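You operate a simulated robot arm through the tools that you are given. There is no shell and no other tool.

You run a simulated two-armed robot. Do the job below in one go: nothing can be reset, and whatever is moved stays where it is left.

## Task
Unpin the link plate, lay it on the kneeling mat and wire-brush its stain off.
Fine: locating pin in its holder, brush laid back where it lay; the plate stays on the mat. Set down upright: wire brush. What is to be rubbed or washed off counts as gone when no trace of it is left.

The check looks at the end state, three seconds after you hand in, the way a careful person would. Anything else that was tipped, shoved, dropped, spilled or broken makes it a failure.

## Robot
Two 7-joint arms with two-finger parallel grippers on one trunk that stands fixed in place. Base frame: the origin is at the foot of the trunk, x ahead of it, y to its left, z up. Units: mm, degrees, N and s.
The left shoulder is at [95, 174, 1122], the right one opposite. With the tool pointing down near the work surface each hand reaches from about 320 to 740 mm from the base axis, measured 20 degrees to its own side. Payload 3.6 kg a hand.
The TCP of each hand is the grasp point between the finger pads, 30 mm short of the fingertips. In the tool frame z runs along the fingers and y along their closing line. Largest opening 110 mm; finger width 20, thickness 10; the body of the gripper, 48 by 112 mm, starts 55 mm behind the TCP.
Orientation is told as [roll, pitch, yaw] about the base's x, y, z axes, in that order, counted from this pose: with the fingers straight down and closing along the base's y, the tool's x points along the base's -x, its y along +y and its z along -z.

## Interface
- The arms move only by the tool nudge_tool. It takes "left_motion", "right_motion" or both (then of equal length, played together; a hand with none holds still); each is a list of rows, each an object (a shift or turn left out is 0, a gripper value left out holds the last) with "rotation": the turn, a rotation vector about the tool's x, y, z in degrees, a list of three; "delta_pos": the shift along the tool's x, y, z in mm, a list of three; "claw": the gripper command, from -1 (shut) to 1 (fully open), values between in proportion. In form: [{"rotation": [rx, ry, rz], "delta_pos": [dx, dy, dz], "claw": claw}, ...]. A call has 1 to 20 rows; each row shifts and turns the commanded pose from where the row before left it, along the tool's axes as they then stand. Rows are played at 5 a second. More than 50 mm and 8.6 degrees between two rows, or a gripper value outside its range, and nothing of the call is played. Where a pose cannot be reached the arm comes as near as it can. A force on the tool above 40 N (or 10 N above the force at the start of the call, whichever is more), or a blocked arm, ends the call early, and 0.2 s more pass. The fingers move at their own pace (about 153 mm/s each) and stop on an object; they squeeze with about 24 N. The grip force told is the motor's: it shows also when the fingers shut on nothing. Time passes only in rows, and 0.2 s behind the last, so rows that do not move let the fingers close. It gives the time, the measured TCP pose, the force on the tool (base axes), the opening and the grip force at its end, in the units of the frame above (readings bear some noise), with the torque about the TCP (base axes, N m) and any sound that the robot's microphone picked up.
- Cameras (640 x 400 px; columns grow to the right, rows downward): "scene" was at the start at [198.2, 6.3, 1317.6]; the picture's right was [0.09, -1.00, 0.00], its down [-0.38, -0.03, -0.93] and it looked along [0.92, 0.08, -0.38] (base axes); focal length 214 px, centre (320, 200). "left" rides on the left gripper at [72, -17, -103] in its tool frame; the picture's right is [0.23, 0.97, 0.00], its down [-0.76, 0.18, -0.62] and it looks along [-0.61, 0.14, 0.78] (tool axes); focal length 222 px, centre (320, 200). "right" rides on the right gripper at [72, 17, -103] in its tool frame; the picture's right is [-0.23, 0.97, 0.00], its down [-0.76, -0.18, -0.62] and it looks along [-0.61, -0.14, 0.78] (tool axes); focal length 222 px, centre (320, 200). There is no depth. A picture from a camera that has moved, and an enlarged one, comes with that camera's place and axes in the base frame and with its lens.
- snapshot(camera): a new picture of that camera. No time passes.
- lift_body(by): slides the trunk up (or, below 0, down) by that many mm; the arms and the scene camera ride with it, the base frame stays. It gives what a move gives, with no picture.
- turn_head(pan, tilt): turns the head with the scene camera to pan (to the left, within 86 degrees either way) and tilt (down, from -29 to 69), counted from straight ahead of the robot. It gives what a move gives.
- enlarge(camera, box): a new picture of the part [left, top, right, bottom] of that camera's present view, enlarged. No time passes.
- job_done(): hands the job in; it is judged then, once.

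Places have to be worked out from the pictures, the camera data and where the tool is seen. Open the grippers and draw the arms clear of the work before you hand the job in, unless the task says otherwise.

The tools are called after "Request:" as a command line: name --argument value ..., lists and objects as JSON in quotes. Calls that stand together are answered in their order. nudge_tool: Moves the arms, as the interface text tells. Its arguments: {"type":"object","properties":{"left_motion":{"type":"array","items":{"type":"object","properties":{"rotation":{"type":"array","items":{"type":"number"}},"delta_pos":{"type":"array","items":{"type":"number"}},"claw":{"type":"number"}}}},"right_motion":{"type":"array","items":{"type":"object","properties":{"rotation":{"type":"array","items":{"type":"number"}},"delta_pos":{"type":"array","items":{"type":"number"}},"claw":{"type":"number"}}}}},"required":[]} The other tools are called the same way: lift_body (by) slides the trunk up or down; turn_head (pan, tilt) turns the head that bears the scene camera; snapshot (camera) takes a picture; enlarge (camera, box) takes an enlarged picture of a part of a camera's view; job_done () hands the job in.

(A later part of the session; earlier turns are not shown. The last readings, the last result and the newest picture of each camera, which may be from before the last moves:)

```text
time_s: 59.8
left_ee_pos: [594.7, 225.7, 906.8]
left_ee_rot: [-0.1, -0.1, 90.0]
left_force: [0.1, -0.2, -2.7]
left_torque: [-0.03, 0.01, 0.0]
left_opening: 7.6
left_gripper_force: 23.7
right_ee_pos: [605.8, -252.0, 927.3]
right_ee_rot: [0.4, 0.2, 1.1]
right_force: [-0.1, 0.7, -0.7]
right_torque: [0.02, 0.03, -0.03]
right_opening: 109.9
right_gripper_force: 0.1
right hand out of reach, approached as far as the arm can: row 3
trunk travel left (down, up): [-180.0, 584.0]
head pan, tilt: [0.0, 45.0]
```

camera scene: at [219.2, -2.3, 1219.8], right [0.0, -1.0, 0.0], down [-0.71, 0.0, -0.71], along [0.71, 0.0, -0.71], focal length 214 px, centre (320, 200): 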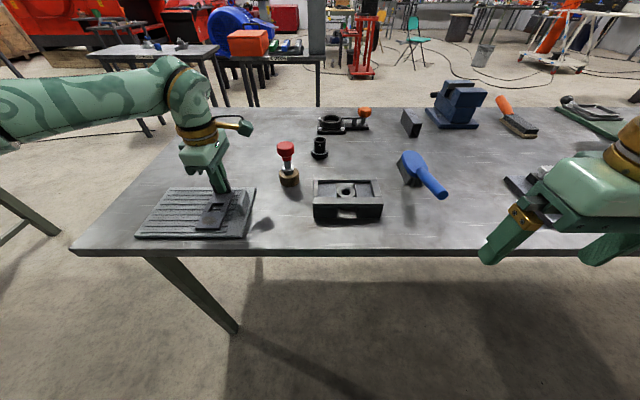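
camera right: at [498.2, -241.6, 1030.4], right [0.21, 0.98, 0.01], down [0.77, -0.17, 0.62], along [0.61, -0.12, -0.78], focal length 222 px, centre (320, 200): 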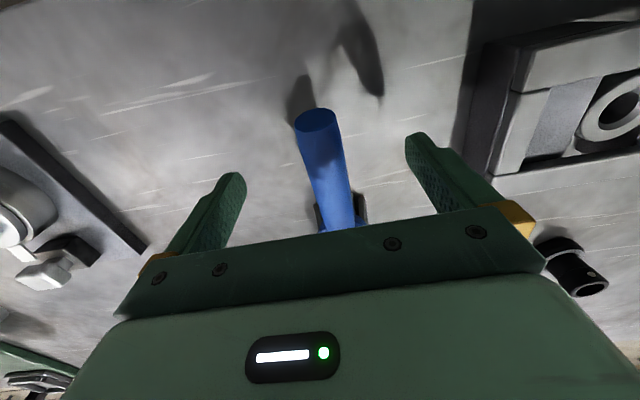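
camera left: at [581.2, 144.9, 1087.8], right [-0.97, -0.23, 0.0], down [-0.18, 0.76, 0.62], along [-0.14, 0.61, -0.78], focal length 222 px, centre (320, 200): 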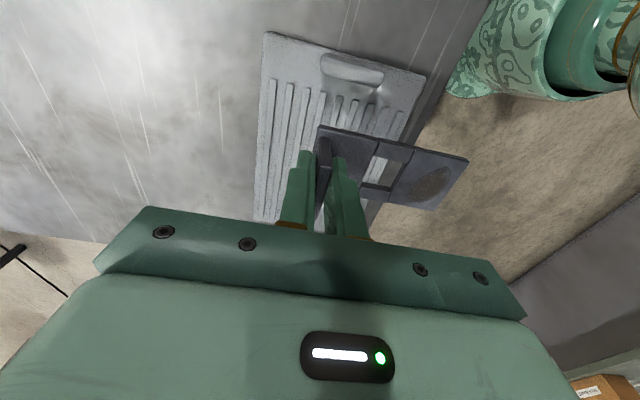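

Lower is better for reach: it got to x≈606. I'll descend to the handle height and then move the last bit forward.

Request:
nudge_tool --right_motion '[{"delta_pos": [0, 0, 15]}, {"delta_pos": [0, 0, 14]}, {"delta_pos": [-8, 0, 0]}, {"delta_pos": [-8, 0, 0]}, {}]'

Request:
enlarge --camera "scene" --box '[370, 120, 470, 220]'

Request:
snapshot --camera "right"

```text
time_s: 61.0
left_ee_pos: [595.2, 226.1, 909.2]
left_ee_rot: [0.0, 0.0, 90.0]
left_force: [-0.4, 0.8, -2.0]
left_torque: [-0.04, 0.04, -0.03]
left_opening: 8.0
left_gripper_force: 24.2
right_ee_pos: [622.4, -249.7, 898.3]
right_ee_rot: [0.3, 0.0, 1.1]
right_force: [-0.7, -0.6, -0.8]
right_torque: [0.0, 0.01, -0.03]
right_opening: 109.9
right_gripper_force: 0.0
trunk travel left (down, up): [-180.0, 584.0]
head pan, tilt: [0.0, 45.0]
```

```text
4.00 times, centred on (420, 170) of scene
camera zoom: at [219.3, -1.8, 1219.8], right [0.0, -1.0, 0.0], down [-0.71, 0.0, -0.71], along [0.71, 0.0, -0.71], focal length 858 px, centre (-80, 320)
```

zoom: 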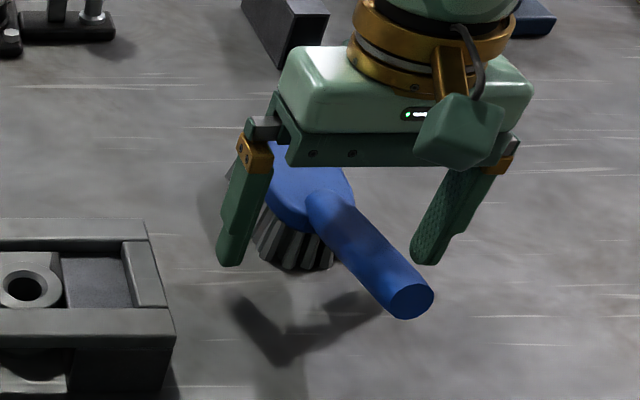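

```text
taken
camera right: at [549.1, -236.7, 1001.8], right [0.21, 0.98, 0.01], down [0.77, -0.17, 0.62], along [0.61, -0.12, -0.78], focal length 222 px, centre (320, 200)
```

right: 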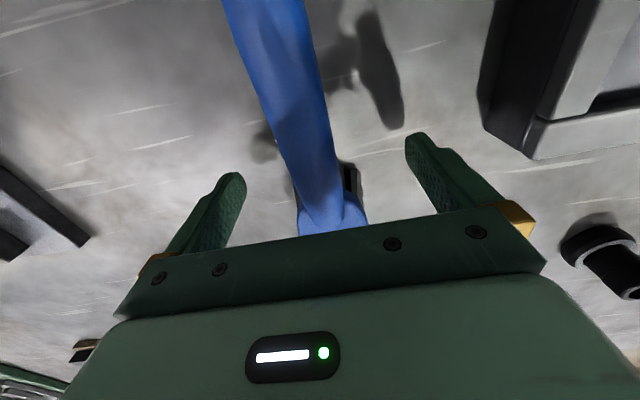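

The handle neck sits at the TCP. I'll back off 4 mm in x, centre in y, lower 2 mm, then close.

Request:
nudge_tool --right_motion '[{"delta_pos": [4, -1.5, 2]}, {}, {"claw": -1}, {"claw": -1}, {"claw": -1}, {"claw": -1}]'

Request:
enlarge --camera "scene" --box '[370, 120, 470, 220]'

Request:
snapshot --camera "right"

```text
time_s: 62.4
left_ee_pos: [595.3, 226.2, 909.1]
left_ee_rot: [0.0, 0.0, 90.1]
left_force: [0.3, 0.6, -1.5]
left_torque: [-0.02, 0.08, -0.02]
left_opening: 8.0
left_gripper_force: 24.4
right_ee_pos: [618.0, -251.0, 896.1]
right_ee_rot: [0.4, 0.2, 1.1]
right_force: [0.0, 0.9, -0.1]
right_torque: [-0.09, -0.01, -0.07]
right_opening: 27.7
right_gripper_force: 23.9
trunk travel left (down, up): [-180.0, 584.0]
head pan, tilt: [0.0, 45.0]
```

```text
4.00 times, centred on (420, 170) of scene
camera zoom: at [219.3, -1.9, 1219.8], right [0.0, -1.0, 0.0], down [-0.71, 0.0, -0.71], along [0.71, 0.0, -0.71], focal length 858 px, centre (-80, 320)
```

zoom: 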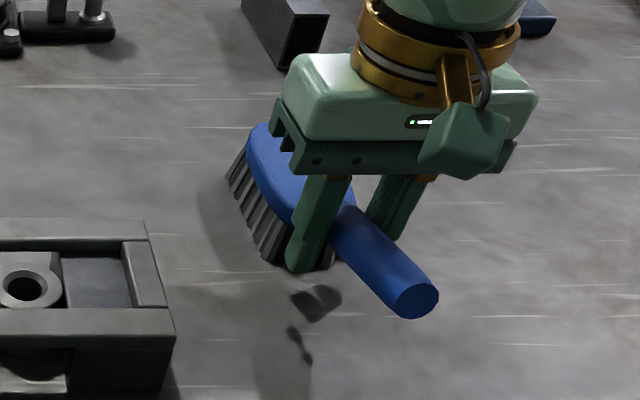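

```text
taken
camera right: at [545.3, -238.3, 999.7], right [0.21, 0.98, 0.01], down [0.77, -0.17, 0.62], along [0.61, -0.12, -0.78], focal length 222 px, centre (320, 200)
```

right: 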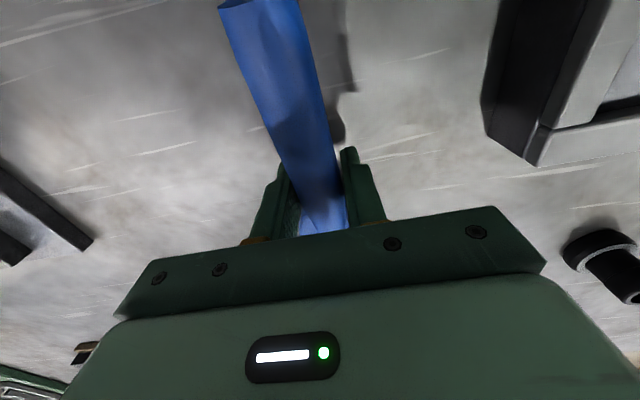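

The brush is gripped at 27.7 mm with a force of 24 N. I'll lift 15 mm and check for droop.

Request:
nudge_tool --right_motion '[{"delta_pos": [0, 0, -5]}, {"delta_pos": [0, 0, -5]}, {"delta_pos": [0, 0, -5]}, {}]'

Request:
enlarge --camera "scene" --box '[370, 120, 470, 220]'

```text
time_s: 63.4
left_ee_pos: [596.1, 225.0, 908.4]
left_ee_rot: [0.1, 0.0, 90.1]
left_force: [-0.2, 0.0, -1.6]
left_torque: [-0.03, 0.04, -0.09]
left_opening: 7.6
left_gripper_force: 24.2
right_ee_pos: [618.7, -251.0, 911.2]
right_ee_rot: [0.4, 0.1, 1.1]
right_force: [0.1, -0.2, -1.6]
right_torque: [0.02, 0.08, 0.0]
right_opening: 27.9
right_gripper_force: 24.1
trunk travel left (down, up): [-180.0, 584.0]
head pan, tilt: [0.0, 45.0]
```

```text
4.00 times, centred on (420, 170) of scene
camera zoom: at [219.3, -1.9, 1219.8], right [0.0, -1.0, 0.0], down [-0.71, 0.0, -0.71], along [0.71, 0.0, -0.71], focal length 858 px, centre (-80, 320)
```

zoom: 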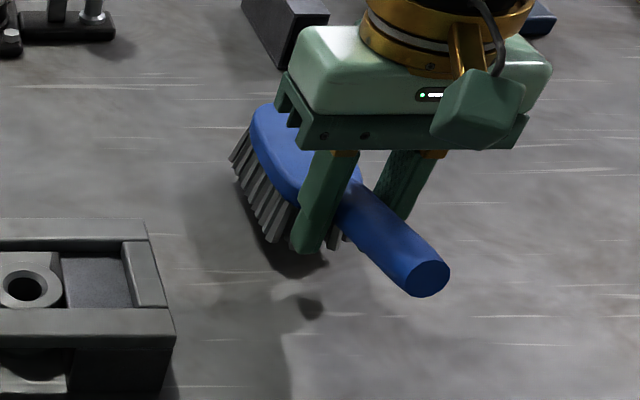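

The brush lifts cleanly without drooping. I'll carry it back and up, then over to the left in front of the fixture, well below the pin's side of the table.

Request:
nudge_tool --right_motion '[{"delta_pos": [30, 0, -18]}, {"delta_pos": [37, 0, -18]}, {"delta_pos": [37, 0, -18]}, {"delta_pos": [37, 0, -18]}, {"delta_pos": [5, 30, 0]}, {"delta_pos": [5, 40, 0]}, {"delta_pos": [5, 40, 0]}, {"delta_pos": [5, 40, 0]}, {"delta_pos": [5, 40, 0]}, {"delta_pos": [5, 40, 0]}, {"delta_pos": [5, 40, 0]}, {"delta_pos": [5, 30, 0]}, {}]'

Request:
snapshot --camera "scene"

```text
time_s: 66.2
left_ee_pos: [595.0, 226.6, 907.9]
left_ee_rot: [-0.1, 0.0, 90.1]
left_force: [0.6, -0.6, -1.0]
left_torque: [-0.06, 0.07, 0.01]
left_opening: 7.9
left_gripper_force: 23.8
right_ee_pos: [431.9, 45.5, 987.1]
right_ee_rot: [0.5, 0.2, 1.1]
right_force: [0.2, 0.8, -2.2]
right_torque: [0.03, 0.13, 0.01]
right_opening: 27.9
right_gripper_force: 24.0
trunk travel left (down, up): [-180.0, 584.0]
head pan, tilt: [0.0, 45.0]
```

```text
taken
camera scene: at [219.3, -1.7, 1219.8], right [0.0, -1.0, 0.0], down [-0.71, 0.0, -0.71], along [0.71, 0.0, -0.71], focal length 214 px, centre (320, 200)
```

scene: 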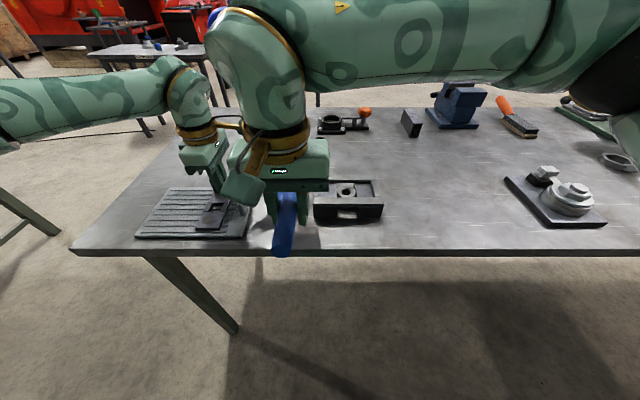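

The stain is at about (506, 227), with the plate top near z≈874. I'll turn the brush 30° to the left and bring it over the stain, still about 30 mm above.

Request:
nudge_tool --right_motion '[{"rotation": [0, 0, -7.3]}, {"rotation": [0, 0, -7.3]}, {"rotation": [0, 0, -7.3]}, {"rotation": [0, 0, -7.3]}, {"delta_pos": [-17.7, 30.1, 9]}, {"delta_pos": [-17.7, 30.1, 9]}, {"delta_pos": [-17.7, 30.1, 9]}, {"delta_pos": [-17.7, 30.1, 9]}, {}]'

Request:
snapshot --camera "scene"

Request:
snapshot --camera "right"

Request:
snapshot --camera "left"

```text
time_s: 68.2
left_ee_pos: [596.1, 226.6, 909.2]
left_ee_rot: [-0.1, -0.1, 90.0]
left_force: [0.5, -0.6, 0.1]
left_torque: [0.02, 0.08, 0.0]
left_opening: 8.0
left_gripper_force: 24.1
right_ee_pos: [430.5, 183.0, 950.0]
right_ee_rot: [0.3, 0.0, 30.4]
right_force: [0.4, 0.1, -0.8]
right_torque: [-0.07, 0.1, 0.03]
right_opening: 28.1
right_gripper_force: 23.8
trunk travel left (down, up): [-180.0, 584.0]
head pan, tilt: [0.0, 45.0]
```

```text
taken
camera scene: at [219.3, -1.5, 1219.8], right [0.0, -1.0, 0.0], down [-0.71, 0.0, -0.71], along [0.71, 0.0, -0.71], focal length 214 px, centre (320, 200)
```

scene: 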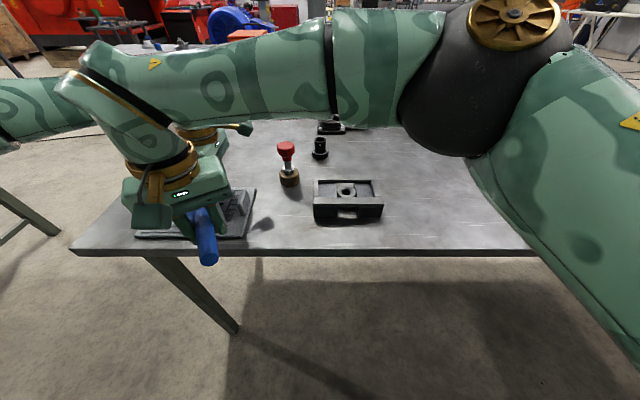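

```text
taken
camera right: at [359.8, 158.6, 1053.7], right [-0.3, 0.96, 0.01], down [0.75, 0.23, 0.62], along [0.59, 0.19, -0.78], focal length 222 px, centre (320, 200)
```

right: 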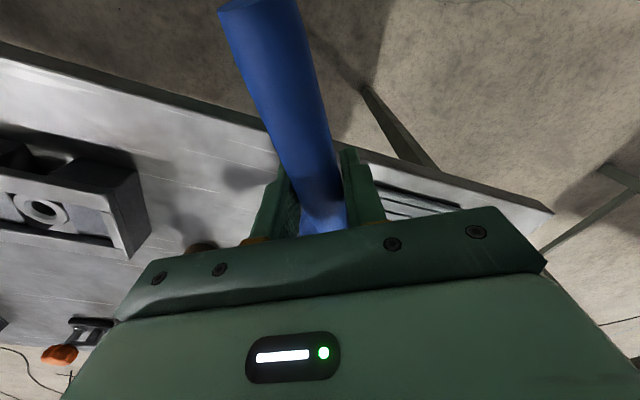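

```text
taken
camera left: at [612.5, 154.4, 1012.2], right [-0.97, -0.23, 0.0], down [-0.18, 0.76, 0.62], along [-0.14, 0.61, -0.78], focal length 222 px, centre (320, 200)
```

left: 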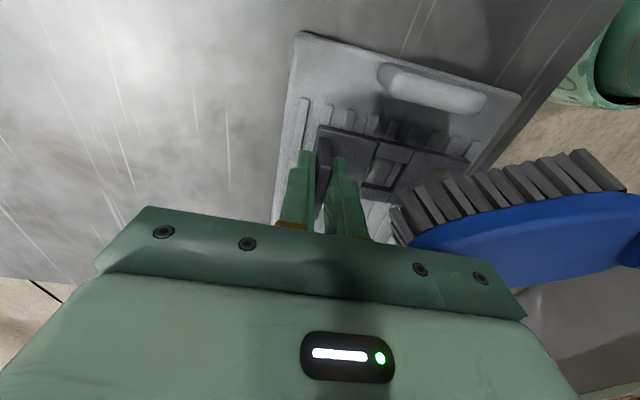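

The left camera gives a clear side view of the brush over the plate and the geometry agrees with my estimates. I'll lower the brush toward contact.

Request:
nudge_tool --right_motion '[{"delta_pos": [0, 0, 8]}, {"delta_pos": [0, 0, 8]}, {"delta_pos": [0, 0, 6]}, {}]'

Request:
snapshot --camera "left"

```text
time_s: 69.2
left_ee_pos: [596.2, 227.0, 908.5]
left_ee_rot: [-0.2, 0.0, 90.0]
left_force: [1.2, 1.3, -0.7]
left_torque: [0.09, 0.11, -0.04]
left_opening: 7.6
left_gripper_force: 24.7
right_ee_pos: [430.7, 183.3, 929.1]
right_ee_rot: [0.5, 0.0, 30.4]
right_force: [-0.3, -0.1, -2.1]
right_torque: [-0.05, 0.07, -0.03]
right_opening: 27.8
right_gripper_force: 23.8
trunk travel left (down, up): [-180.0, 584.0]
head pan, tilt: [0.0, 45.0]
```

```text
taken
camera left: at [612.5, 154.3, 1012.2], right [-0.97, -0.23, 0.0], down [-0.18, 0.76, 0.62], along [-0.14, 0.61, -0.78], focal length 222 px, centre (320, 200)
```

left: 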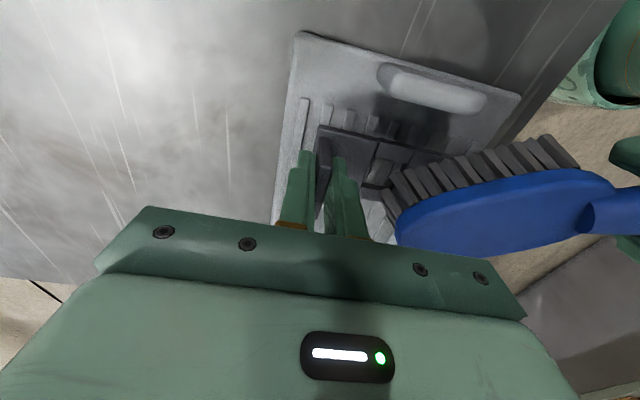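

About 9 mm to go; I'll step down in 2–3 mm increments and watch the force.

Request:
nudge_tool --right_motion '[{"delta_pos": [0, 0, 3]}, {"delta_pos": [0, 0, 2]}, {"delta_pos": [0, 0, 2]}, {}]'

```text
time_s: 70.2
left_ee_pos: [596.7, 225.6, 908.2]
left_ee_rot: [0.0, 0.1, 90.0]
left_force: [1.4, 2.1, 0.2]
left_torque: [0.15, 0.08, -0.06]
left_opening: 7.8
left_gripper_force: 24.1
right_ee_pos: [430.5, 185.0, 922.3]
right_ee_rot: [0.5, 0.1, 30.3]
right_force: [-0.5, 0.2, -1.7]
right_torque: [-0.1, 0.16, 0.02]
right_opening: 27.9
right_gripper_force: 23.7
trunk travel left (down, up): [-180.0, 584.0]
head pan, tilt: [0.0, 45.0]
```

No contact load yet on the brush at z≈922. I'll continue down 2 mm at a time.

Request:
nudge_tool --right_motion '[{"delta_pos": [0, 0, 2]}, {"delta_pos": [0, 0, 1.5]}, {}]'

Request:
enlarge --camera "left" --box '[280, 80, 600, 280]'

```text
time_s: 71.0
left_ee_pos: [595.3, 227.1, 908.8]
left_ee_rot: [0.0, 0.0, 90.0]
left_force: [1.7, 2.3, 1.1]
left_torque: [0.11, 0.08, -0.04]
left_opening: 7.7
left_gripper_force: 23.9
right_ee_pos: [431.6, 186.3, 917.3]
right_ee_rot: [0.4, 0.0, 30.3]
right_force: [-0.3, -0.5, -2.3]
right_torque: [-0.09, 0.11, 0.02]
right_opening: 27.8
right_gripper_force: 23.9
trunk travel left (down, up): [-180.0, 584.0]
head pan, tilt: [0.0, 45.0]
```

```text
2.00 times, centred on (440, 180) of left
camera zoom: at [612.4, 154.2, 1012.2], right [-0.97, -0.23, 0.0], down [-0.18, 0.76, 0.62], along [-0.14, 0.61, -0.78], focal length 444 px, centre (80, 240)
```

zoom: 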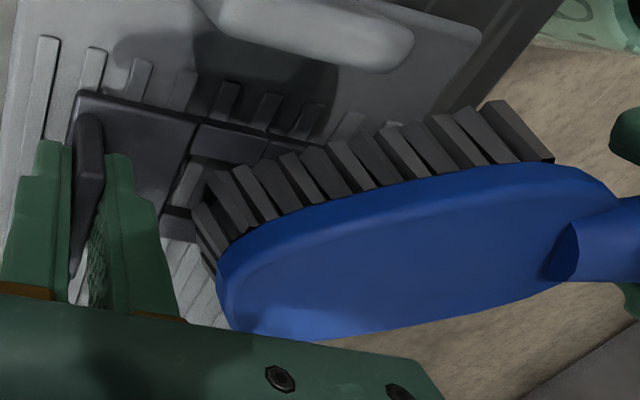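

The brush covers the stain region. Force still shows only its weight, so I'll go down further in small steps.

Request:
nudge_tool --right_motion '[{"delta_pos": [0, 0, 1.5]}, {"delta_pos": [0, 0, 1.5]}, {}]'

```text
time_s: 71.8
left_ee_pos: [595.9, 226.5, 908.1]
left_ee_rot: [0.0, -0.1, 90.0]
left_force: [2.9, 2.4, -3.2]
left_torque: [0.09, -0.29, -0.1]
left_opening: 8.1
left_gripper_force: 24.8
right_ee_pos: [430.4, 186.4, 916.1]
right_ee_rot: [0.4, -0.1, 30.3]
right_force: [-1.6, -1.7, 10.0]
right_torque: [0.29, -0.57, 0.01]
right_opening: 27.6
right_gripper_force: 24.0
trunk travel left (down, up): [-180.0, 584.0]
head pan, tilt: [0.0, 45.0]
```

Contact: about 12 N on the bristles. I'll start with short strokes along the brush axis and across it.

Request:
nudge_tool --right_motion '[{"delta_pos": [8, 0, 0]}, {"delta_pos": [-8, 0, 0]}, {"delta_pos": [-8, 0, 0]}, {"delta_pos": [8, 0, 0]}, {"delta_pos": [8, 0, 0]}, {"delta_pos": [-8, 0, 0]}, {"delta_pos": [-8, 0, 0]}, {"delta_pos": [8, 0, 0]}, {}]'

Request:
enlarge --camera "left" --box '[280, 80, 600, 280]'

```text
time_s: 73.8
left_ee_pos: [595.3, 226.9, 908.8]
left_ee_rot: [0.0, 0.1, 90.1]
left_force: [-0.8, -0.1, -0.3]
left_torque: [-0.05, 0.05, -0.08]
left_opening: 7.7
left_gripper_force: 23.9
right_ee_pos: [431.1, 184.7, 915.2]
right_ee_rot: [0.3, 0.0, 30.3]
right_force: [0.6, 0.1, -2.2]
right_torque: [-0.05, 0.1, -0.02]
right_opening: 27.8
right_gripper_force: 24.2
trunk travel left (down, up): [-180.0, 584.0]
head pan, tilt: [0.0, 45.0]
```

```text
2.00 times, centred on (440, 180) of left
camera zoom: at [612.3, 154.0, 1012.2], right [-0.97, -0.23, 0.0], down [-0.18, 0.76, 0.62], along [-0.14, 0.61, -0.78], focal length 444 px, centre (80, 240)
```

zoom: 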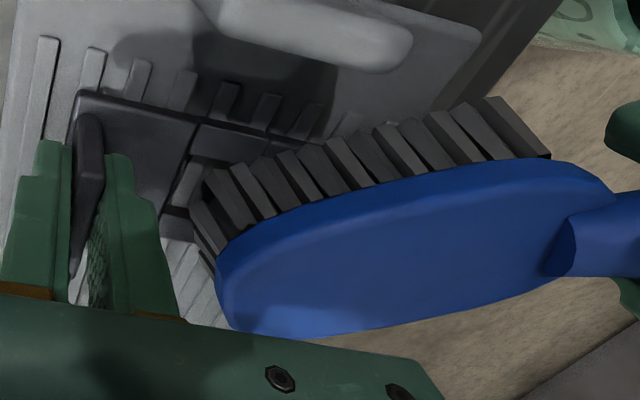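

The load relaxed during the strokes: the brush settled slightly in the grip. I'll press 1.5 mm lower and stroke again, including sideways.

Request:
nudge_tool --right_motion '[{"delta_pos": [0, 0, 1.5]}, {"delta_pos": [8, 0, 0]}, {"delta_pos": [-8, 0, 0]}, {"delta_pos": [-8, 0, 0]}, {"delta_pos": [8, 0, 0]}, {"delta_pos": [0, 7, 0]}, {"delta_pos": [0, -7, 0]}, {"delta_pos": [0, -7, 0]}, {"delta_pos": [0, 7, 0]}, {}]'

Request:
enlarge --camera "left" --box '[280, 80, 600, 280]'

```text
time_s: 76.0
left_ee_pos: [595.1, 226.1, 907.7]
left_ee_rot: [0.1, 0.1, 89.9]
left_force: [-1.6, -0.2, -0.9]
left_torque: [-0.07, 0.08, -0.04]
left_opening: 7.9
left_gripper_force: 24.4
right_ee_pos: [431.2, 183.4, 914.3]
right_ee_rot: [0.4, 0.0, 30.3]
right_force: [0.1, 0.8, -2.4]
right_torque: [-0.06, 0.12, -0.01]
right_opening: 27.5
right_gripper_force: 24.0
trunk travel left (down, up): [-180.0, 584.0]
head pan, tilt: [0.0, 45.0]
```

```text
2.00 times, centred on (440, 180) of left
camera zoom: at [612.3, 154.1, 1012.2], right [-0.97, -0.23, 0.0], down [-0.18, 0.76, 0.62], along [-0.14, 0.61, -0.78], focal length 444 px, centre (80, 240)
```

zoom: 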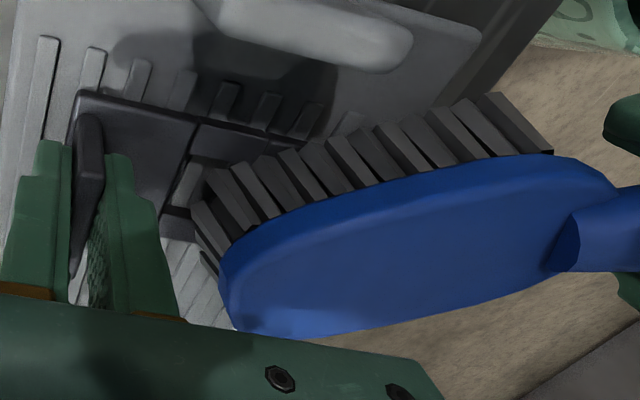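

I'll lift the brush and draw it back to check the stain and how the brush sits in the grip.

Request:
nudge_tool --right_motion '[{"delta_pos": [0, 0, -15]}, {"delta_pos": [10, -10, -15]}, {"delta_pos": [25, -25, -5]}, {"delta_pos": [25, -30, 0]}, {"delta_pos": [0, -40, 0]}, {}]'

Request:
snapshot --camera "left"

Request:
snapshot --camera "scene"

```text
time_s: 77.4
left_ee_pos: [596.2, 226.0, 908.1]
left_ee_rot: [-0.1, 0.0, 90.0]
left_force: [0.0, 0.2, -0.2]
left_torque: [-0.09, 0.07, -0.01]
left_opening: 7.8
left_gripper_force: 24.4
right_ee_pos: [431.8, 65.0, 947.2]
right_ee_rot: [0.4, 0.0, 30.3]
right_force: [0.1, -0.2, -2.5]
right_torque: [-0.06, 0.11, -0.02]
right_opening: 27.7
right_gripper_force: 24.0
trunk travel left (down, up): [-180.0, 584.0]
head pan, tilt: [0.0, 45.0]
```

```text
taken
camera left: at [612.6, 153.9, 1012.2], right [-0.97, -0.23, 0.0], down [-0.18, 0.76, 0.62], along [-0.14, 0.61, -0.78], focal length 222 px, centre (320, 200)
```

left: 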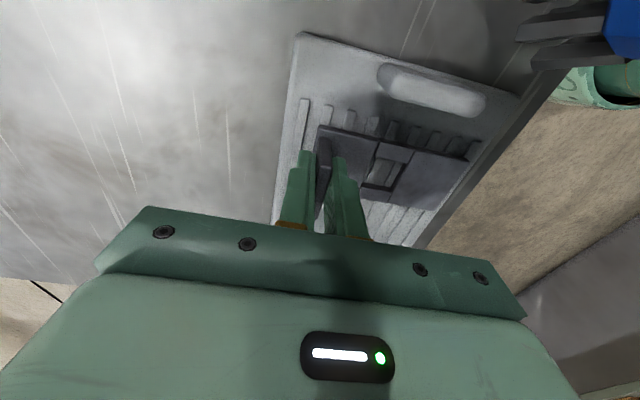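

```text
taken
camera scene: at [219.3, -1.7, 1219.8], right [0.0, -1.0, 0.0], down [-0.71, 0.0, -0.71], along [0.71, 0.0, -0.71], focal length 214 px, centre (320, 200)
```

scene: 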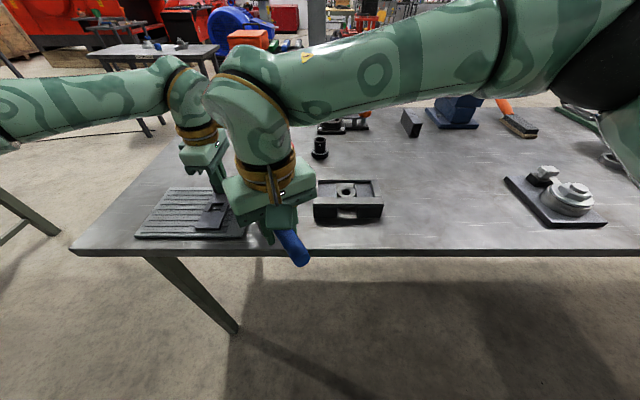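

Both cameras can see the stained end now. I'll enlarge it.

Request:
enlarge --camera "left" --box '[360, 120, 500, 240]'

Request:
enlarge --camera "scene" --box '[180, 180, 260, 240]'

```text
3.33 times, centred on (430, 180) of left
camera zoom: at [612.6, 153.9, 1012.2], right [-0.97, -0.23, 0.0], down [-0.18, 0.76, 0.62], along [-0.14, 0.61, -0.78], focal length 740 px, centre (-47, 267)
```

zoom: 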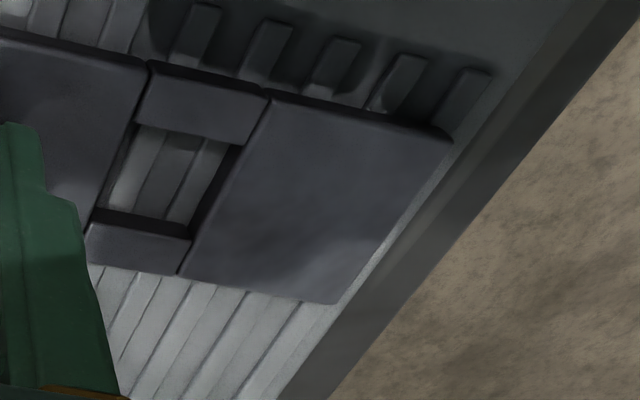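

```text
6.67 times, centred on (220, 210) of scene
camera zoom: at [219.3, -1.7, 1219.8], right [0.0, -1.0, 0.0], down [-0.71, 0.0, -0.71], along [0.71, 0.0, -0.71], focal length 1430 px, centre (987, 133)
```

zoom: 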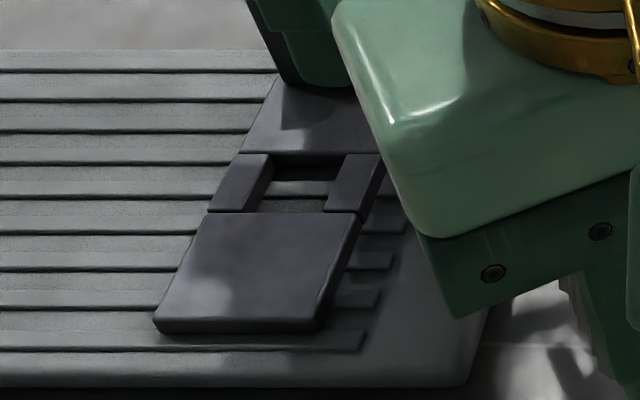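

The stain seems gone. Before putting the brush back, I'll move the right hand further off so light and view are clear, and check for any trace.

Request:
nudge_tool --right_motion '[{"delta_pos": [10, -40, -8]}, {"delta_pos": [10, -40, -8]}, {"delta_pos": [10, -40, -8]}, {"delta_pos": [0, -40, -8]}, {}]'

Request:
enlarge --camera "scene" --box '[180, 180, 260, 240]'

Request:
enlarge --camera "left" --box '[380, 140, 480, 220]'

Request:
snapshot --camera "scene"

```text
time_s: 78.6
left_ee_pos: [596.0, 224.8, 908.0]
left_ee_rot: [0.0, 0.0, 90.0]
left_force: [1.0, 0.0, -0.3]
left_torque: [-0.11, 0.1, -0.01]
left_opening: 7.9
left_gripper_force: 23.9
right_ee_pos: [489.7, -92.2, 978.8]
right_ee_rot: [0.4, -0.1, 30.2]
right_force: [-0.8, -1.0, -1.7]
right_torque: [-0.05, 0.09, 0.01]
right_opening: 27.4
right_gripper_force: 23.9
trunk travel left (down, up): [-180.0, 584.0]
head pan, tilt: [0.0, 45.0]
```

```text
6.67 times, centred on (220, 210) of scene
camera zoom: at [219.3, -2.0, 1219.8], right [0.0, -1.0, 0.0], down [-0.71, 0.0, -0.71], along [0.71, 0.0, -0.71], focal length 1430 px, centre (987, 133)
```

zoom: 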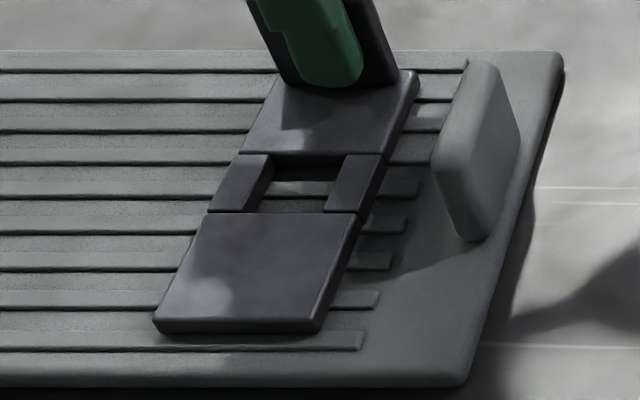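

```text
5.00 times, centred on (430, 180) of left
camera zoom: at [612.5, 153.6, 1012.2], right [-0.97, -0.23, 0.0], down [-0.18, 0.76, 0.62], along [-0.14, 0.61, -0.78], focal length 1111 px, centre (-230, 300)
```

zoom: 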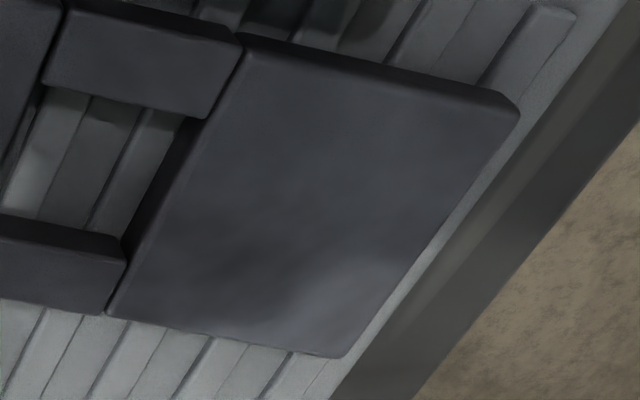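

```text
taken
camera scene: at [219.3, -2.0, 1219.8], right [0.0, -1.0, 0.0], down [-0.71, 0.0, -0.71], along [0.71, 0.0, -0.71], focal length 214 px, centre (320, 200)
```

scene: 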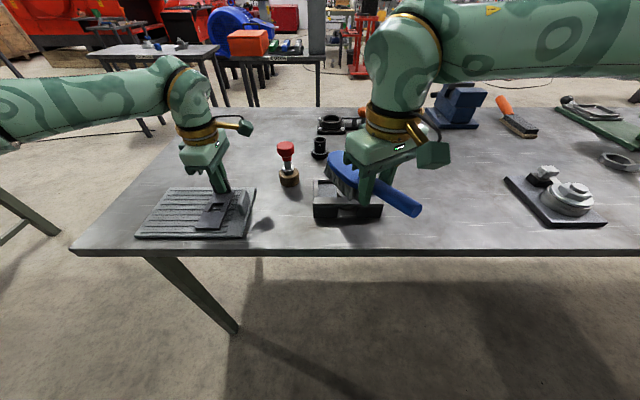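

No outline of the stain is visible, but the left arm's shadow falls on the plate. I'll release the fin (the plate rests on the mat), rise straight up and move the left hand away to inspect it in full light.

Request:
nudge_tool --left_motion '[{"claw": -0.2}, {"claw": -0.2}, {"claw": -0.2}, {"delta_pos": [0, 0, -15]}, {"delta_pos": [0, 0, -25]}, {"delta_pos": [0, 0, -30]}, {}]'

Request:
enlarge --camera "scene" --box '[130, 160, 290, 260]'

```text
time_s: 80.2
left_ee_pos: [594.2, 228.0, 978.1]
left_ee_rot: [0.0, 0.0, 90.0]
left_force: [0.4, 0.4, 0.2]
left_torque: [0.01, -0.05, 0.03]
left_opening: 44.0
left_gripper_force: 0.1
right_ee_pos: [489.9, -92.3, 979.5]
right_ee_rot: [0.4, 0.0, 30.3]
right_force: [-0.2, 0.3, -2.0]
right_torque: [-0.05, 0.11, 0.02]
right_opening: 27.7
right_gripper_force: 23.7
trunk travel left (down, up): [-180.0, 584.0]
head pan, tilt: [0.0, 45.0]
```

```text
4.00 times, centred on (210, 210) of scene
camera zoom: at [219.5, -1.7, 1219.7], right [0.0, -1.0, 0.0], down [-0.71, 0.0, -0.71], along [0.71, 0.0, -0.71], focal length 858 px, centre (760, 160)
```

zoom: 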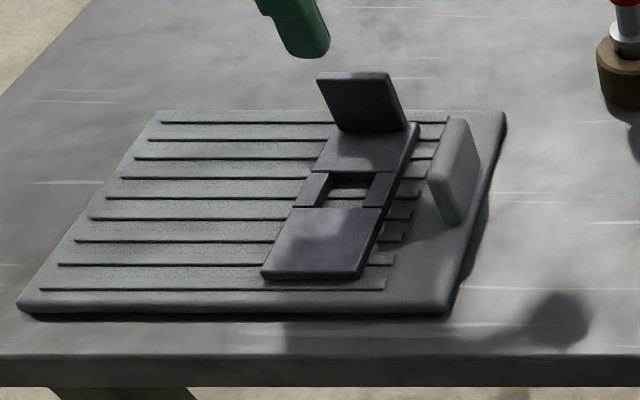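

The plate stays put on the mat. I'll move the left hand off to the left so the light falls on the plate.

Request:
nudge_tool --left_motion '[{"delta_pos": [-40, 0, -10]}, {"delta_pos": [-40, 10, -10]}, {"delta_pos": [-40, 20, 0]}, {"delta_pos": [-30, 30, 0]}, {}]'

Request:
enlarge --camera "scene" --box '[180, 180, 260, 240]'

Request:
snapshot --camera "left"

```text
time_s: 81.4
left_ee_pos: [535.4, 374.4, 1000.1]
left_ee_rot: [0.0, 0.0, 89.9]
left_force: [0.0, 0.1, -0.6]
left_torque: [-0.05, 0.02, 0.0]
left_opening: 44.1
left_gripper_force: 0.0
right_ee_pos: [488.9, -93.2, 978.9]
right_ee_rot: [0.4, 0.0, 30.4]
right_force: [0.4, -0.1, -2.6]
right_torque: [-0.07, 0.12, 0.02]
right_opening: 27.7
right_gripper_force: 23.9
trunk travel left (down, up): [-180.0, 584.0]
head pan, tilt: [0.0, 45.0]
```

```text
6.67 times, centred on (220, 210) of scene
camera zoom: at [219.6, -2.2, 1219.7], right [0.0, -1.0, 0.0], down [-0.71, 0.0, -0.71], along [0.71, 0.0, -0.71], focal length 1430 px, centre (987, 133)
```

zoom: 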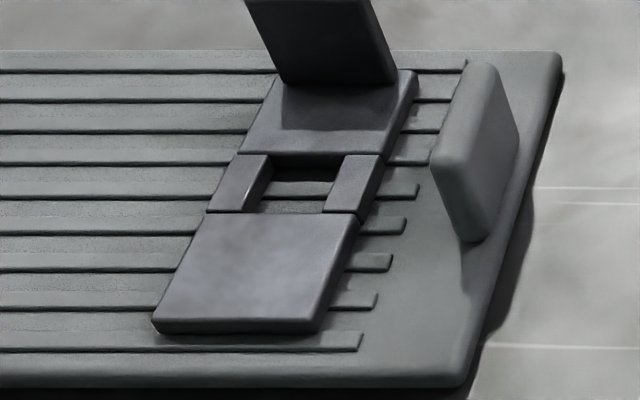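

```text
taken
camera left: at [551.8, 302.6, 1103.8], right [-0.97, -0.23, 0.0], down [-0.18, 0.76, 0.62], along [-0.14, 0.61, -0.78], focal length 222 px, centre (320, 200)
```

left: 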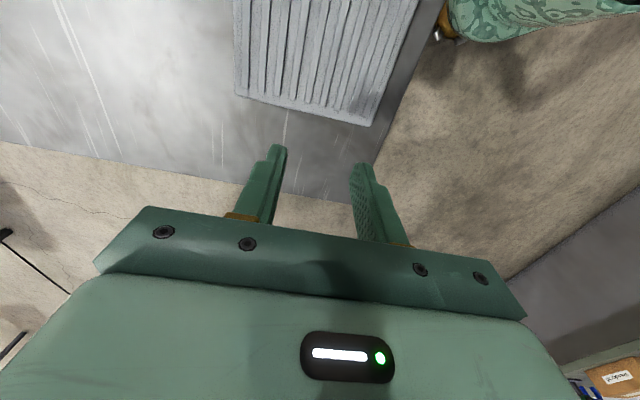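

In full light the pad looks clean. I'll zoom in tighter to be sure no trace remains.

Request:
enlarge --camera "scene" --box '[200, 208, 232, 230]'

Request:
enlarge --camera "scene" --box '[206, 186, 240, 210]'

```text
16.00 times, centred on (216, 219) of scene
camera zoom: at [219.6, -2.2, 1219.7], right [0.0, -1.0, 0.0], down [-0.71, 0.0, -0.71], along [0.71, 0.0, -0.71], focal length 3432 px, centre (1984, -104)
```

zoom: 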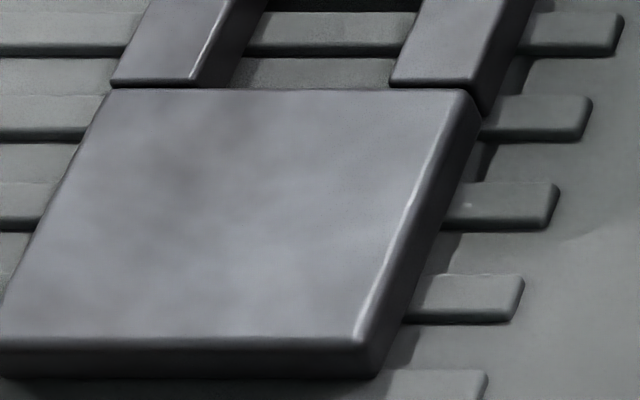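

```text
16.00 times, centred on (223, 198) of scene
camera zoom: at [219.6, -2.2, 1219.7], right [0.0, -1.0, 0.0], down [-0.71, 0.0, -0.71], along [0.71, 0.0, -0.71], focal length 3432 px, centre (1872, 232)
```

zoom: 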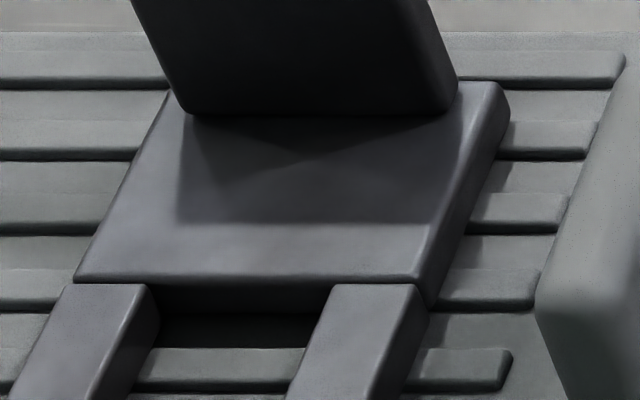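

The pad shows only faint greyish mottling, which may just be the metal's texture. I'll bring the left camera closer to judge it properly.

Request:
nudge_tool --left_motion '[{"delta_pos": [40, 3, 5]}, {"delta_pos": [40, 3, 5]}, {"delta_pos": [40, 3, 5]}, {"delta_pos": [40, 3, 5]}, {"delta_pos": [40, 3, 10]}, {}]'

Request:
snapshot --camera "left"

Request:
enlarge --camera "left" --box '[280, 90, 400, 190]'

```text
time_s: 82.8
left_ee_pos: [519.8, 176.2, 969.6]
left_ee_rot: [-0.1, 0.2, 90.1]
left_force: [-0.3, -0.9, 0.3]
left_torque: [0.02, 0.01, -0.01]
left_opening: 44.0
left_gripper_force: 0.0
right_ee_pos: [488.7, -92.0, 979.3]
right_ee_rot: [0.4, -0.2, 30.3]
right_force: [-0.2, -0.3, -2.0]
right_torque: [-0.07, 0.08, 0.01]
right_opening: 27.8
right_gripper_force: 24.2
trunk travel left (down, up): [-180.0, 584.0]
head pan, tilt: [0.0, 45.0]
```

```text
taken
camera left: at [535.9, 103.9, 1071.9], right [-0.97, -0.23, 0.0], down [-0.18, 0.76, 0.62], along [-0.14, 0.61, -0.78], focal length 222 px, centre (320, 200)
```

left: 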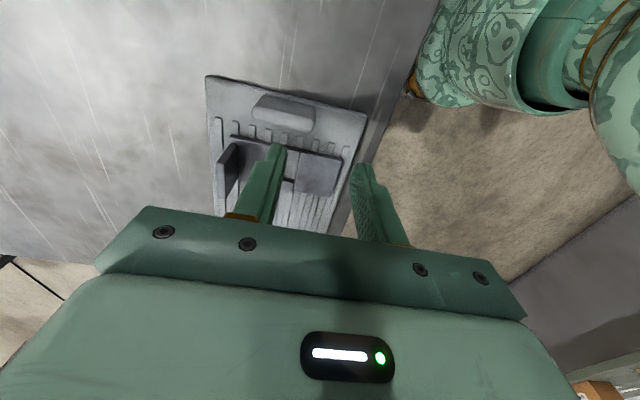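

```text
4.00 times, centred on (340, 140) of left
camera zoom: at [535.9, 103.9, 1071.9], right [-0.97, -0.23, 0.0], down [-0.18, 0.76, 0.62], along [-0.14, 0.61, -0.78], focal length 888 px, centre (240, 440)
```

zoom: 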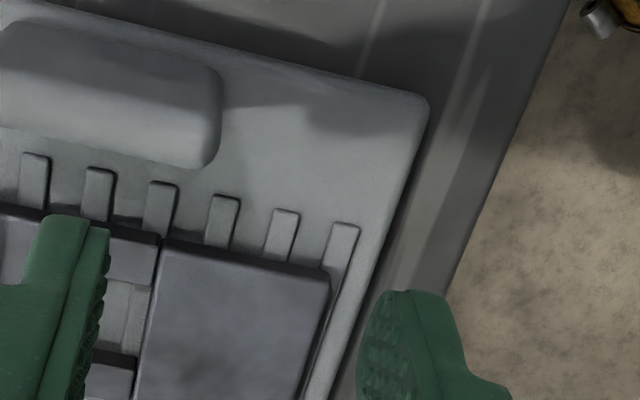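

I'll zoom into the pad directly and compare with the unstained pad.

Request:
enlarge --camera "left" --box '[286, 146, 350, 200]'

Request:
enlarge --camera "left" --box '[220, 130, 270, 170]'

```text
7.41 times, centred on (318, 173) of left
camera zoom: at [535.9, 103.9, 1071.9], right [-0.97, -0.23, 0.0], down [-0.18, 0.76, 0.62], along [-0.14, 0.61, -0.78], focal length 1645 px, centre (335, 400)
```

zoom: 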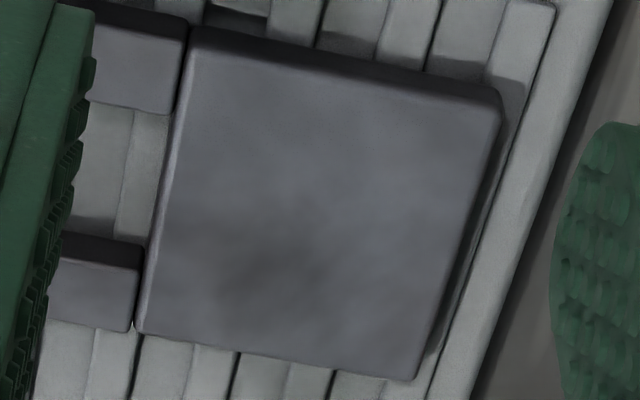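

```text
10.00 times, centred on (245, 150) of left
camera zoom: at [535.9, 103.9, 1071.9], right [-0.97, -0.23, 0.0], down [-0.18, 0.76, 0.62], along [-0.14, 0.61, -0.78], focal length 2221 px, centre (1070, 700)
```

zoom: 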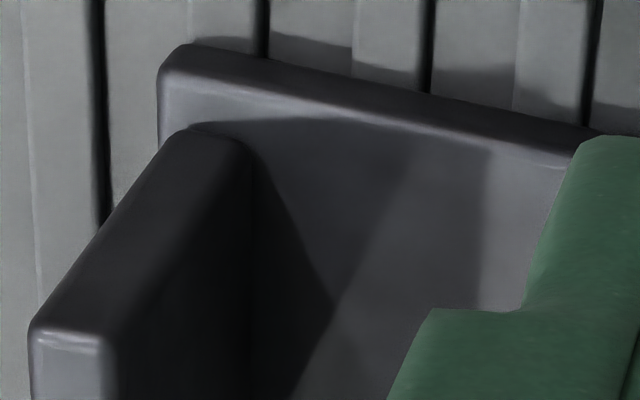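

The brown patch and its outline are gone, but this pad looks slightly mottled compared with the other. To be safe I'll give it another thorough brushing, first re-gripping the fin with the left hand.

Request:
nudge_tool --left_motion '[{"delta_pos": [-25, -38, -6]}, {"delta_pos": [-25, -38, -6]}, {}, {}]'

Request:
snapshot --camera "left"

```text
time_s: 83.8
left_ee_pos: [599.8, 225.5, 982.0]
left_ee_rot: [-0.1, 0.0, 90.0]
left_force: [0.1, 0.7, -0.3]
left_torque: [0.03, 0.01, 0.01]
left_opening: 44.1
left_gripper_force: 0.1
right_ee_pos: [489.0, -91.3, 978.3]
right_ee_rot: [0.3, -0.1, 30.3]
right_force: [-0.4, -0.2, -1.6]
right_torque: [-0.08, 0.14, 0.01]
right_opening: 27.5
right_gripper_force: 24.1
trunk travel left (down, up): [-180.0, 584.0]
head pan, tilt: [0.0, 45.0]
```

```text
taken
camera left: at [617.1, 152.6, 1085.2], right [-0.97, -0.23, 0.0], down [-0.18, 0.76, 0.62], along [-0.14, 0.61, -0.78], focal length 222 px, centre (320, 200)
```

left: 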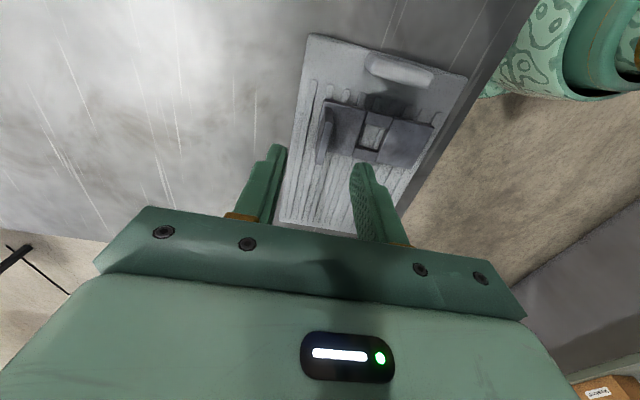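

The fin is between the fingers. I'll correct 4 mm in x, descend back to z≈909 and close on the fin.

Request:
nudge_tool --left_motion '[{"delta_pos": [0, 4, 20]}, {"delta_pos": [0, 0, 25]}, {"delta_pos": [0, 0, 18]}, {"delta_pos": [0, 0, 9]}, {}, {"claw": -1}, {"claw": -1}, {"claw": -1}]'

```text
time_s: 85.6
left_ee_pos: [594.3, 226.9, 907.7]
left_ee_rot: [0.1, 0.0, 90.0]
left_force: [1.2, 0.2, 0.1]
left_torque: [0.02, 0.05, -0.03]
left_opening: 7.8
left_gripper_force: 24.2
right_ee_pos: [488.5, -91.5, 979.5]
right_ee_rot: [0.4, -0.1, 30.2]
right_force: [-0.3, -0.5, -1.8]
right_torque: [-0.05, 0.15, 0.0]
right_opening: 27.5
right_gripper_force: 24.5
trunk travel left (down, up): [-180.0, 584.0]
head pan, tilt: [0.0, 45.0]
```

The fin is held again. I'll bring the brush back over the stain area.

Request:
nudge_tool --right_motion '[{"delta_pos": [-12.8, 38.3, 4.3]}, {"delta_pos": [-12.8, 38.3, 4.3]}, {"delta_pos": [-12.8, 38.3, 4.3]}, {"delta_pos": [-12.8, 38.3, 4.3]}, {"delta_pos": [-12.8, 38.3, 4.3]}, {"delta_pos": [-12.8, 38.3, 4.3]}, {"delta_pos": [-12.8, 38.3, 4.3]}, {"delta_pos": [0, 0, 15]}, {}]'

Request:
enlarge --camera "left" --box '[280, 80, 600, 280]'

```text
time_s: 87.6
left_ee_pos: [594.5, 225.6, 909.7]
left_ee_rot: [-0.2, 0.0, 90.0]
left_force: [-0.1, 2.3, 0.7]
left_torque: [0.1, 0.09, -0.09]
left_opening: 8.0
left_gripper_force: 23.5
right_ee_pos: [428.9, 187.6, 932.8]
right_ee_rot: [0.4, 0.0, 30.3]
right_force: [-0.3, -0.2, -2.5]
right_torque: [-0.07, 0.1, 0.01]
right_opening: 27.6
right_gripper_force: 24.1
trunk travel left (down, up): [-180.0, 584.0]
head pan, tilt: [0.0, 45.0]
```

```text
2.00 times, centred on (440, 180) of left
camera zoom: at [611.6, 154.5, 1012.0], right [-0.97, -0.23, 0.0], down [-0.18, 0.76, 0.62], along [-0.14, 0.61, -0.78], focal length 444 px, centre (80, 240)
```

zoom: 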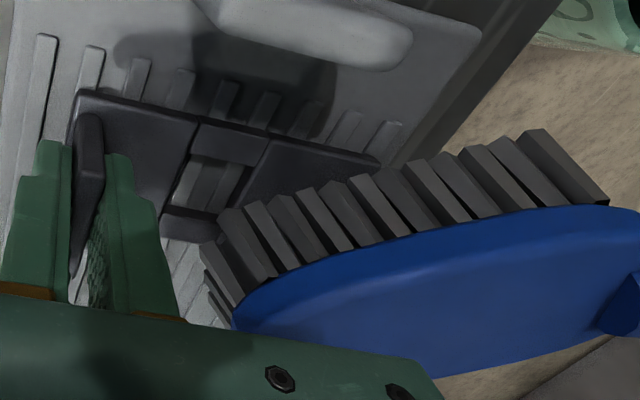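

Hovering about 14 mm above the pad. I'll lower into contact again.

Request:
nudge_tool --right_motion '[{"delta_pos": [0, 0, 6]}, {"delta_pos": [0, 0, 5]}, {"delta_pos": [0, 0, 4]}, {}]'

```text
time_s: 88.6
left_ee_pos: [595.0, 226.7, 907.4]
left_ee_rot: [-0.1, 0.0, 89.9]
left_force: [1.4, 1.6, 0.1]
left_torque: [0.15, 0.1, -0.12]
left_opening: 8.0
left_gripper_force: 24.2
right_ee_pos: [428.9, 188.9, 920.1]
right_ee_rot: [0.4, -0.1, 30.3]
right_force: [0.0, -0.8, -2.4]
right_torque: [-0.1, 0.14, -0.01]
right_opening: 27.7
right_gripper_force: 24.1
trunk travel left (down, up): [-180.0, 584.0]
head pan, tilt: [0.0, 45.0]
```

Not yet in contact at z≈920, so I go down a bit more.

Request:
nudge_tool --right_motion '[{"delta_pos": [0, 0, 2]}, {"delta_pos": [0, 0, 2]}, {"delta_pos": [0, 0, 1]}, {}]'

```text
time_s: 89.6
left_ee_pos: [595.0, 225.9, 908.8]
left_ee_rot: [-0.1, 0.0, 90.0]
left_force: [1.5, 0.8, 0.3]
left_torque: [0.16, 0.04, -0.14]
left_opening: 7.7
left_gripper_force: 24.2
right_ee_pos: [430.1, 187.3, 914.5]
right_ee_rot: [0.4, -0.1, 30.3]
right_force: [-0.3, -0.4, -2.5]
right_torque: [-0.09, 0.07, -0.03]
right_opening: 27.8
right_gripper_force: 23.4
trunk travel left (down, up): [-180.0, 584.0]
head pan, tilt: [0.0, 45.0]
```

Request:
nudge_tool --right_motion '[{"delta_pos": [0, 0, 1.5]}, {"delta_pos": [0, 0, 1.5]}, {}]'

Request:
enlarge --camera "left" --box '[280, 80, 600, 280]'

```text
time_s: 90.4
left_ee_pos: [594.6, 226.4, 909.2]
left_ee_rot: [-0.1, 0.0, 90.1]
left_force: [4.2, 1.0, -1.2]
left_torque: [0.17, -0.25, -0.14]
left_opening: 7.9
left_gripper_force: 23.7
right_ee_pos: [429.3, 187.7, 912.2]
right_ee_rot: [0.4, -0.1, 30.3]
right_force: [-0.5, 1.0, 10.0]
right_torque: [0.28, -0.54, 0.02]
right_opening: 27.9
right_gripper_force: 23.7
trunk travel left (down, up): [-180.0, 584.0]
head pan, tilt: [0.0, 45.0]
```

```text
2.00 times, centred on (440, 180) of left
camera zoom: at [611.2, 154.2, 1012.2], right [-0.97, -0.23, 0.0], down [-0.18, 0.76, 0.62], along [-0.14, 0.61, -0.78], focal length 444 px, centre (80, 240)
```

zoom: 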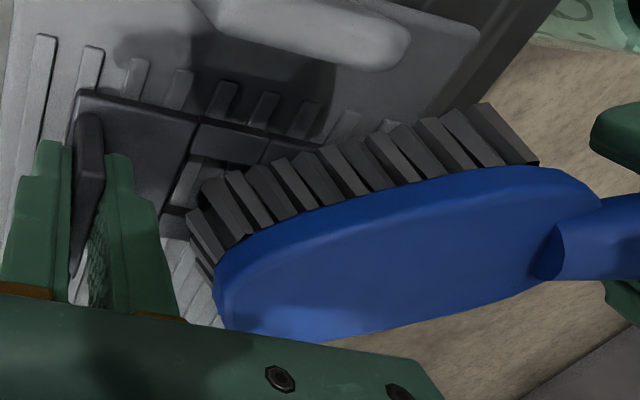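

Good contact again with 12 N. I'll run a longer set of strokes along and across, slowly feeding down to keep some pressure.

Request:
nudge_tool --right_motion '[{"delta_pos": [9, 0, 0]}, {"delta_pos": [-9, 0, 0.3]}, {"delta_pos": [-9, 0, 0]}, {"delta_pos": [9, 0, 0.3]}, {"delta_pos": [9, 0, 0]}, {"delta_pos": [-9, 0, 0.3]}, {"delta_pos": [-9, 0, 0]}, {"delta_pos": [9, 0, 0.3]}, {"delta_pos": [0, 8, 0]}, {"delta_pos": [0, -8, 0.3]}, {"delta_pos": [0, -8, 0]}, {"delta_pos": [0, 8, 0.3]}, {"delta_pos": [0, 8, 0]}, {"delta_pos": [0, -8, 0.3]}, {"delta_pos": [0, -8, 0]}, {"delta_pos": [0, 8, 0.3]}]'

Request:
enlarge --camera "left" --box '[280, 80, 600, 280]'

```text
time_s: 93.8
left_ee_pos: [593.9, 226.1, 908.1]
left_ee_rot: [0.0, 0.0, 90.0]
left_force: [-1.0, 1.9, 0.4]
left_torque: [0.01, -0.07, -0.16]
left_opening: 8.2
left_gripper_force: 24.0
right_ee_pos: [427.8, 188.0, 910.5]
right_ee_rot: [0.4, -0.2, 30.4]
right_force: [1.6, -1.6, 7.1]
right_torque: [0.18, -0.38, -0.17]
right_opening: 27.7
right_gripper_force: 24.1
trunk travel left (down, up): [-180.0, 584.0]
head pan, tilt: [0.0, 45.0]
```

```text
2.00 times, centred on (440, 180) of left
camera zoom: at [611.1, 154.1, 1012.1], right [-0.97, -0.23, 0.0], down [-0.18, 0.76, 0.62], along [-0.14, 0.61, -0.78], focal length 444 px, centre (80, 240)
```

zoom: 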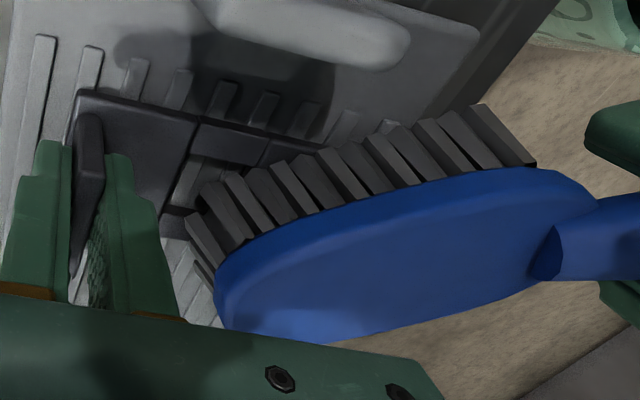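

Pressure held at about 9 N. One more set with a wider pattern to cover the whole pad.

Request:
nudge_tool --right_motion '[{"delta_pos": [8, 8, 0]}, {"delta_pos": [-8, -8, 0]}, {"delta_pos": [-8, -8, 0]}, {"delta_pos": [8, 8, 0]}, {"delta_pos": [-8, 8, 0.3]}, {"delta_pos": [8, -8, 0]}, {"delta_pos": [8, -8, 0]}, {"delta_pos": [-8, 8, 0.3]}, {"delta_pos": [10, 0, 0]}, {"delta_pos": [-10, 0, 0]}, {"delta_pos": [-10, 0, 0]}, {"delta_pos": [10, 0, 0.3]}, {"delta_pos": [10, 0, 0]}, {"delta_pos": [-10, 0, 0]}, {"delta_pos": [-10, 0, 0]}, {"delta_pos": [10, 0, 0]}]'

```text
time_s: 97.2
left_ee_pos: [594.2, 226.1, 908.5]
left_ee_rot: [-0.2, -0.1, 90.0]
left_force: [0.8, -1.8, 1.1]
left_torque: [0.06, -0.07, 0.06]
left_opening: 8.1
left_gripper_force: 24.2
right_ee_pos: [430.6, 187.9, 908.9]
right_ee_rot: [0.4, -0.2, 30.4]
right_force: [3.2, 1.9, 9.2]
right_torque: [0.3, -0.54, 0.03]
right_opening: 27.8
right_gripper_force: 23.9
trunk travel left (down, up): [-180.0, 584.0]
head pan, tilt: [0.0, 45.0]
```

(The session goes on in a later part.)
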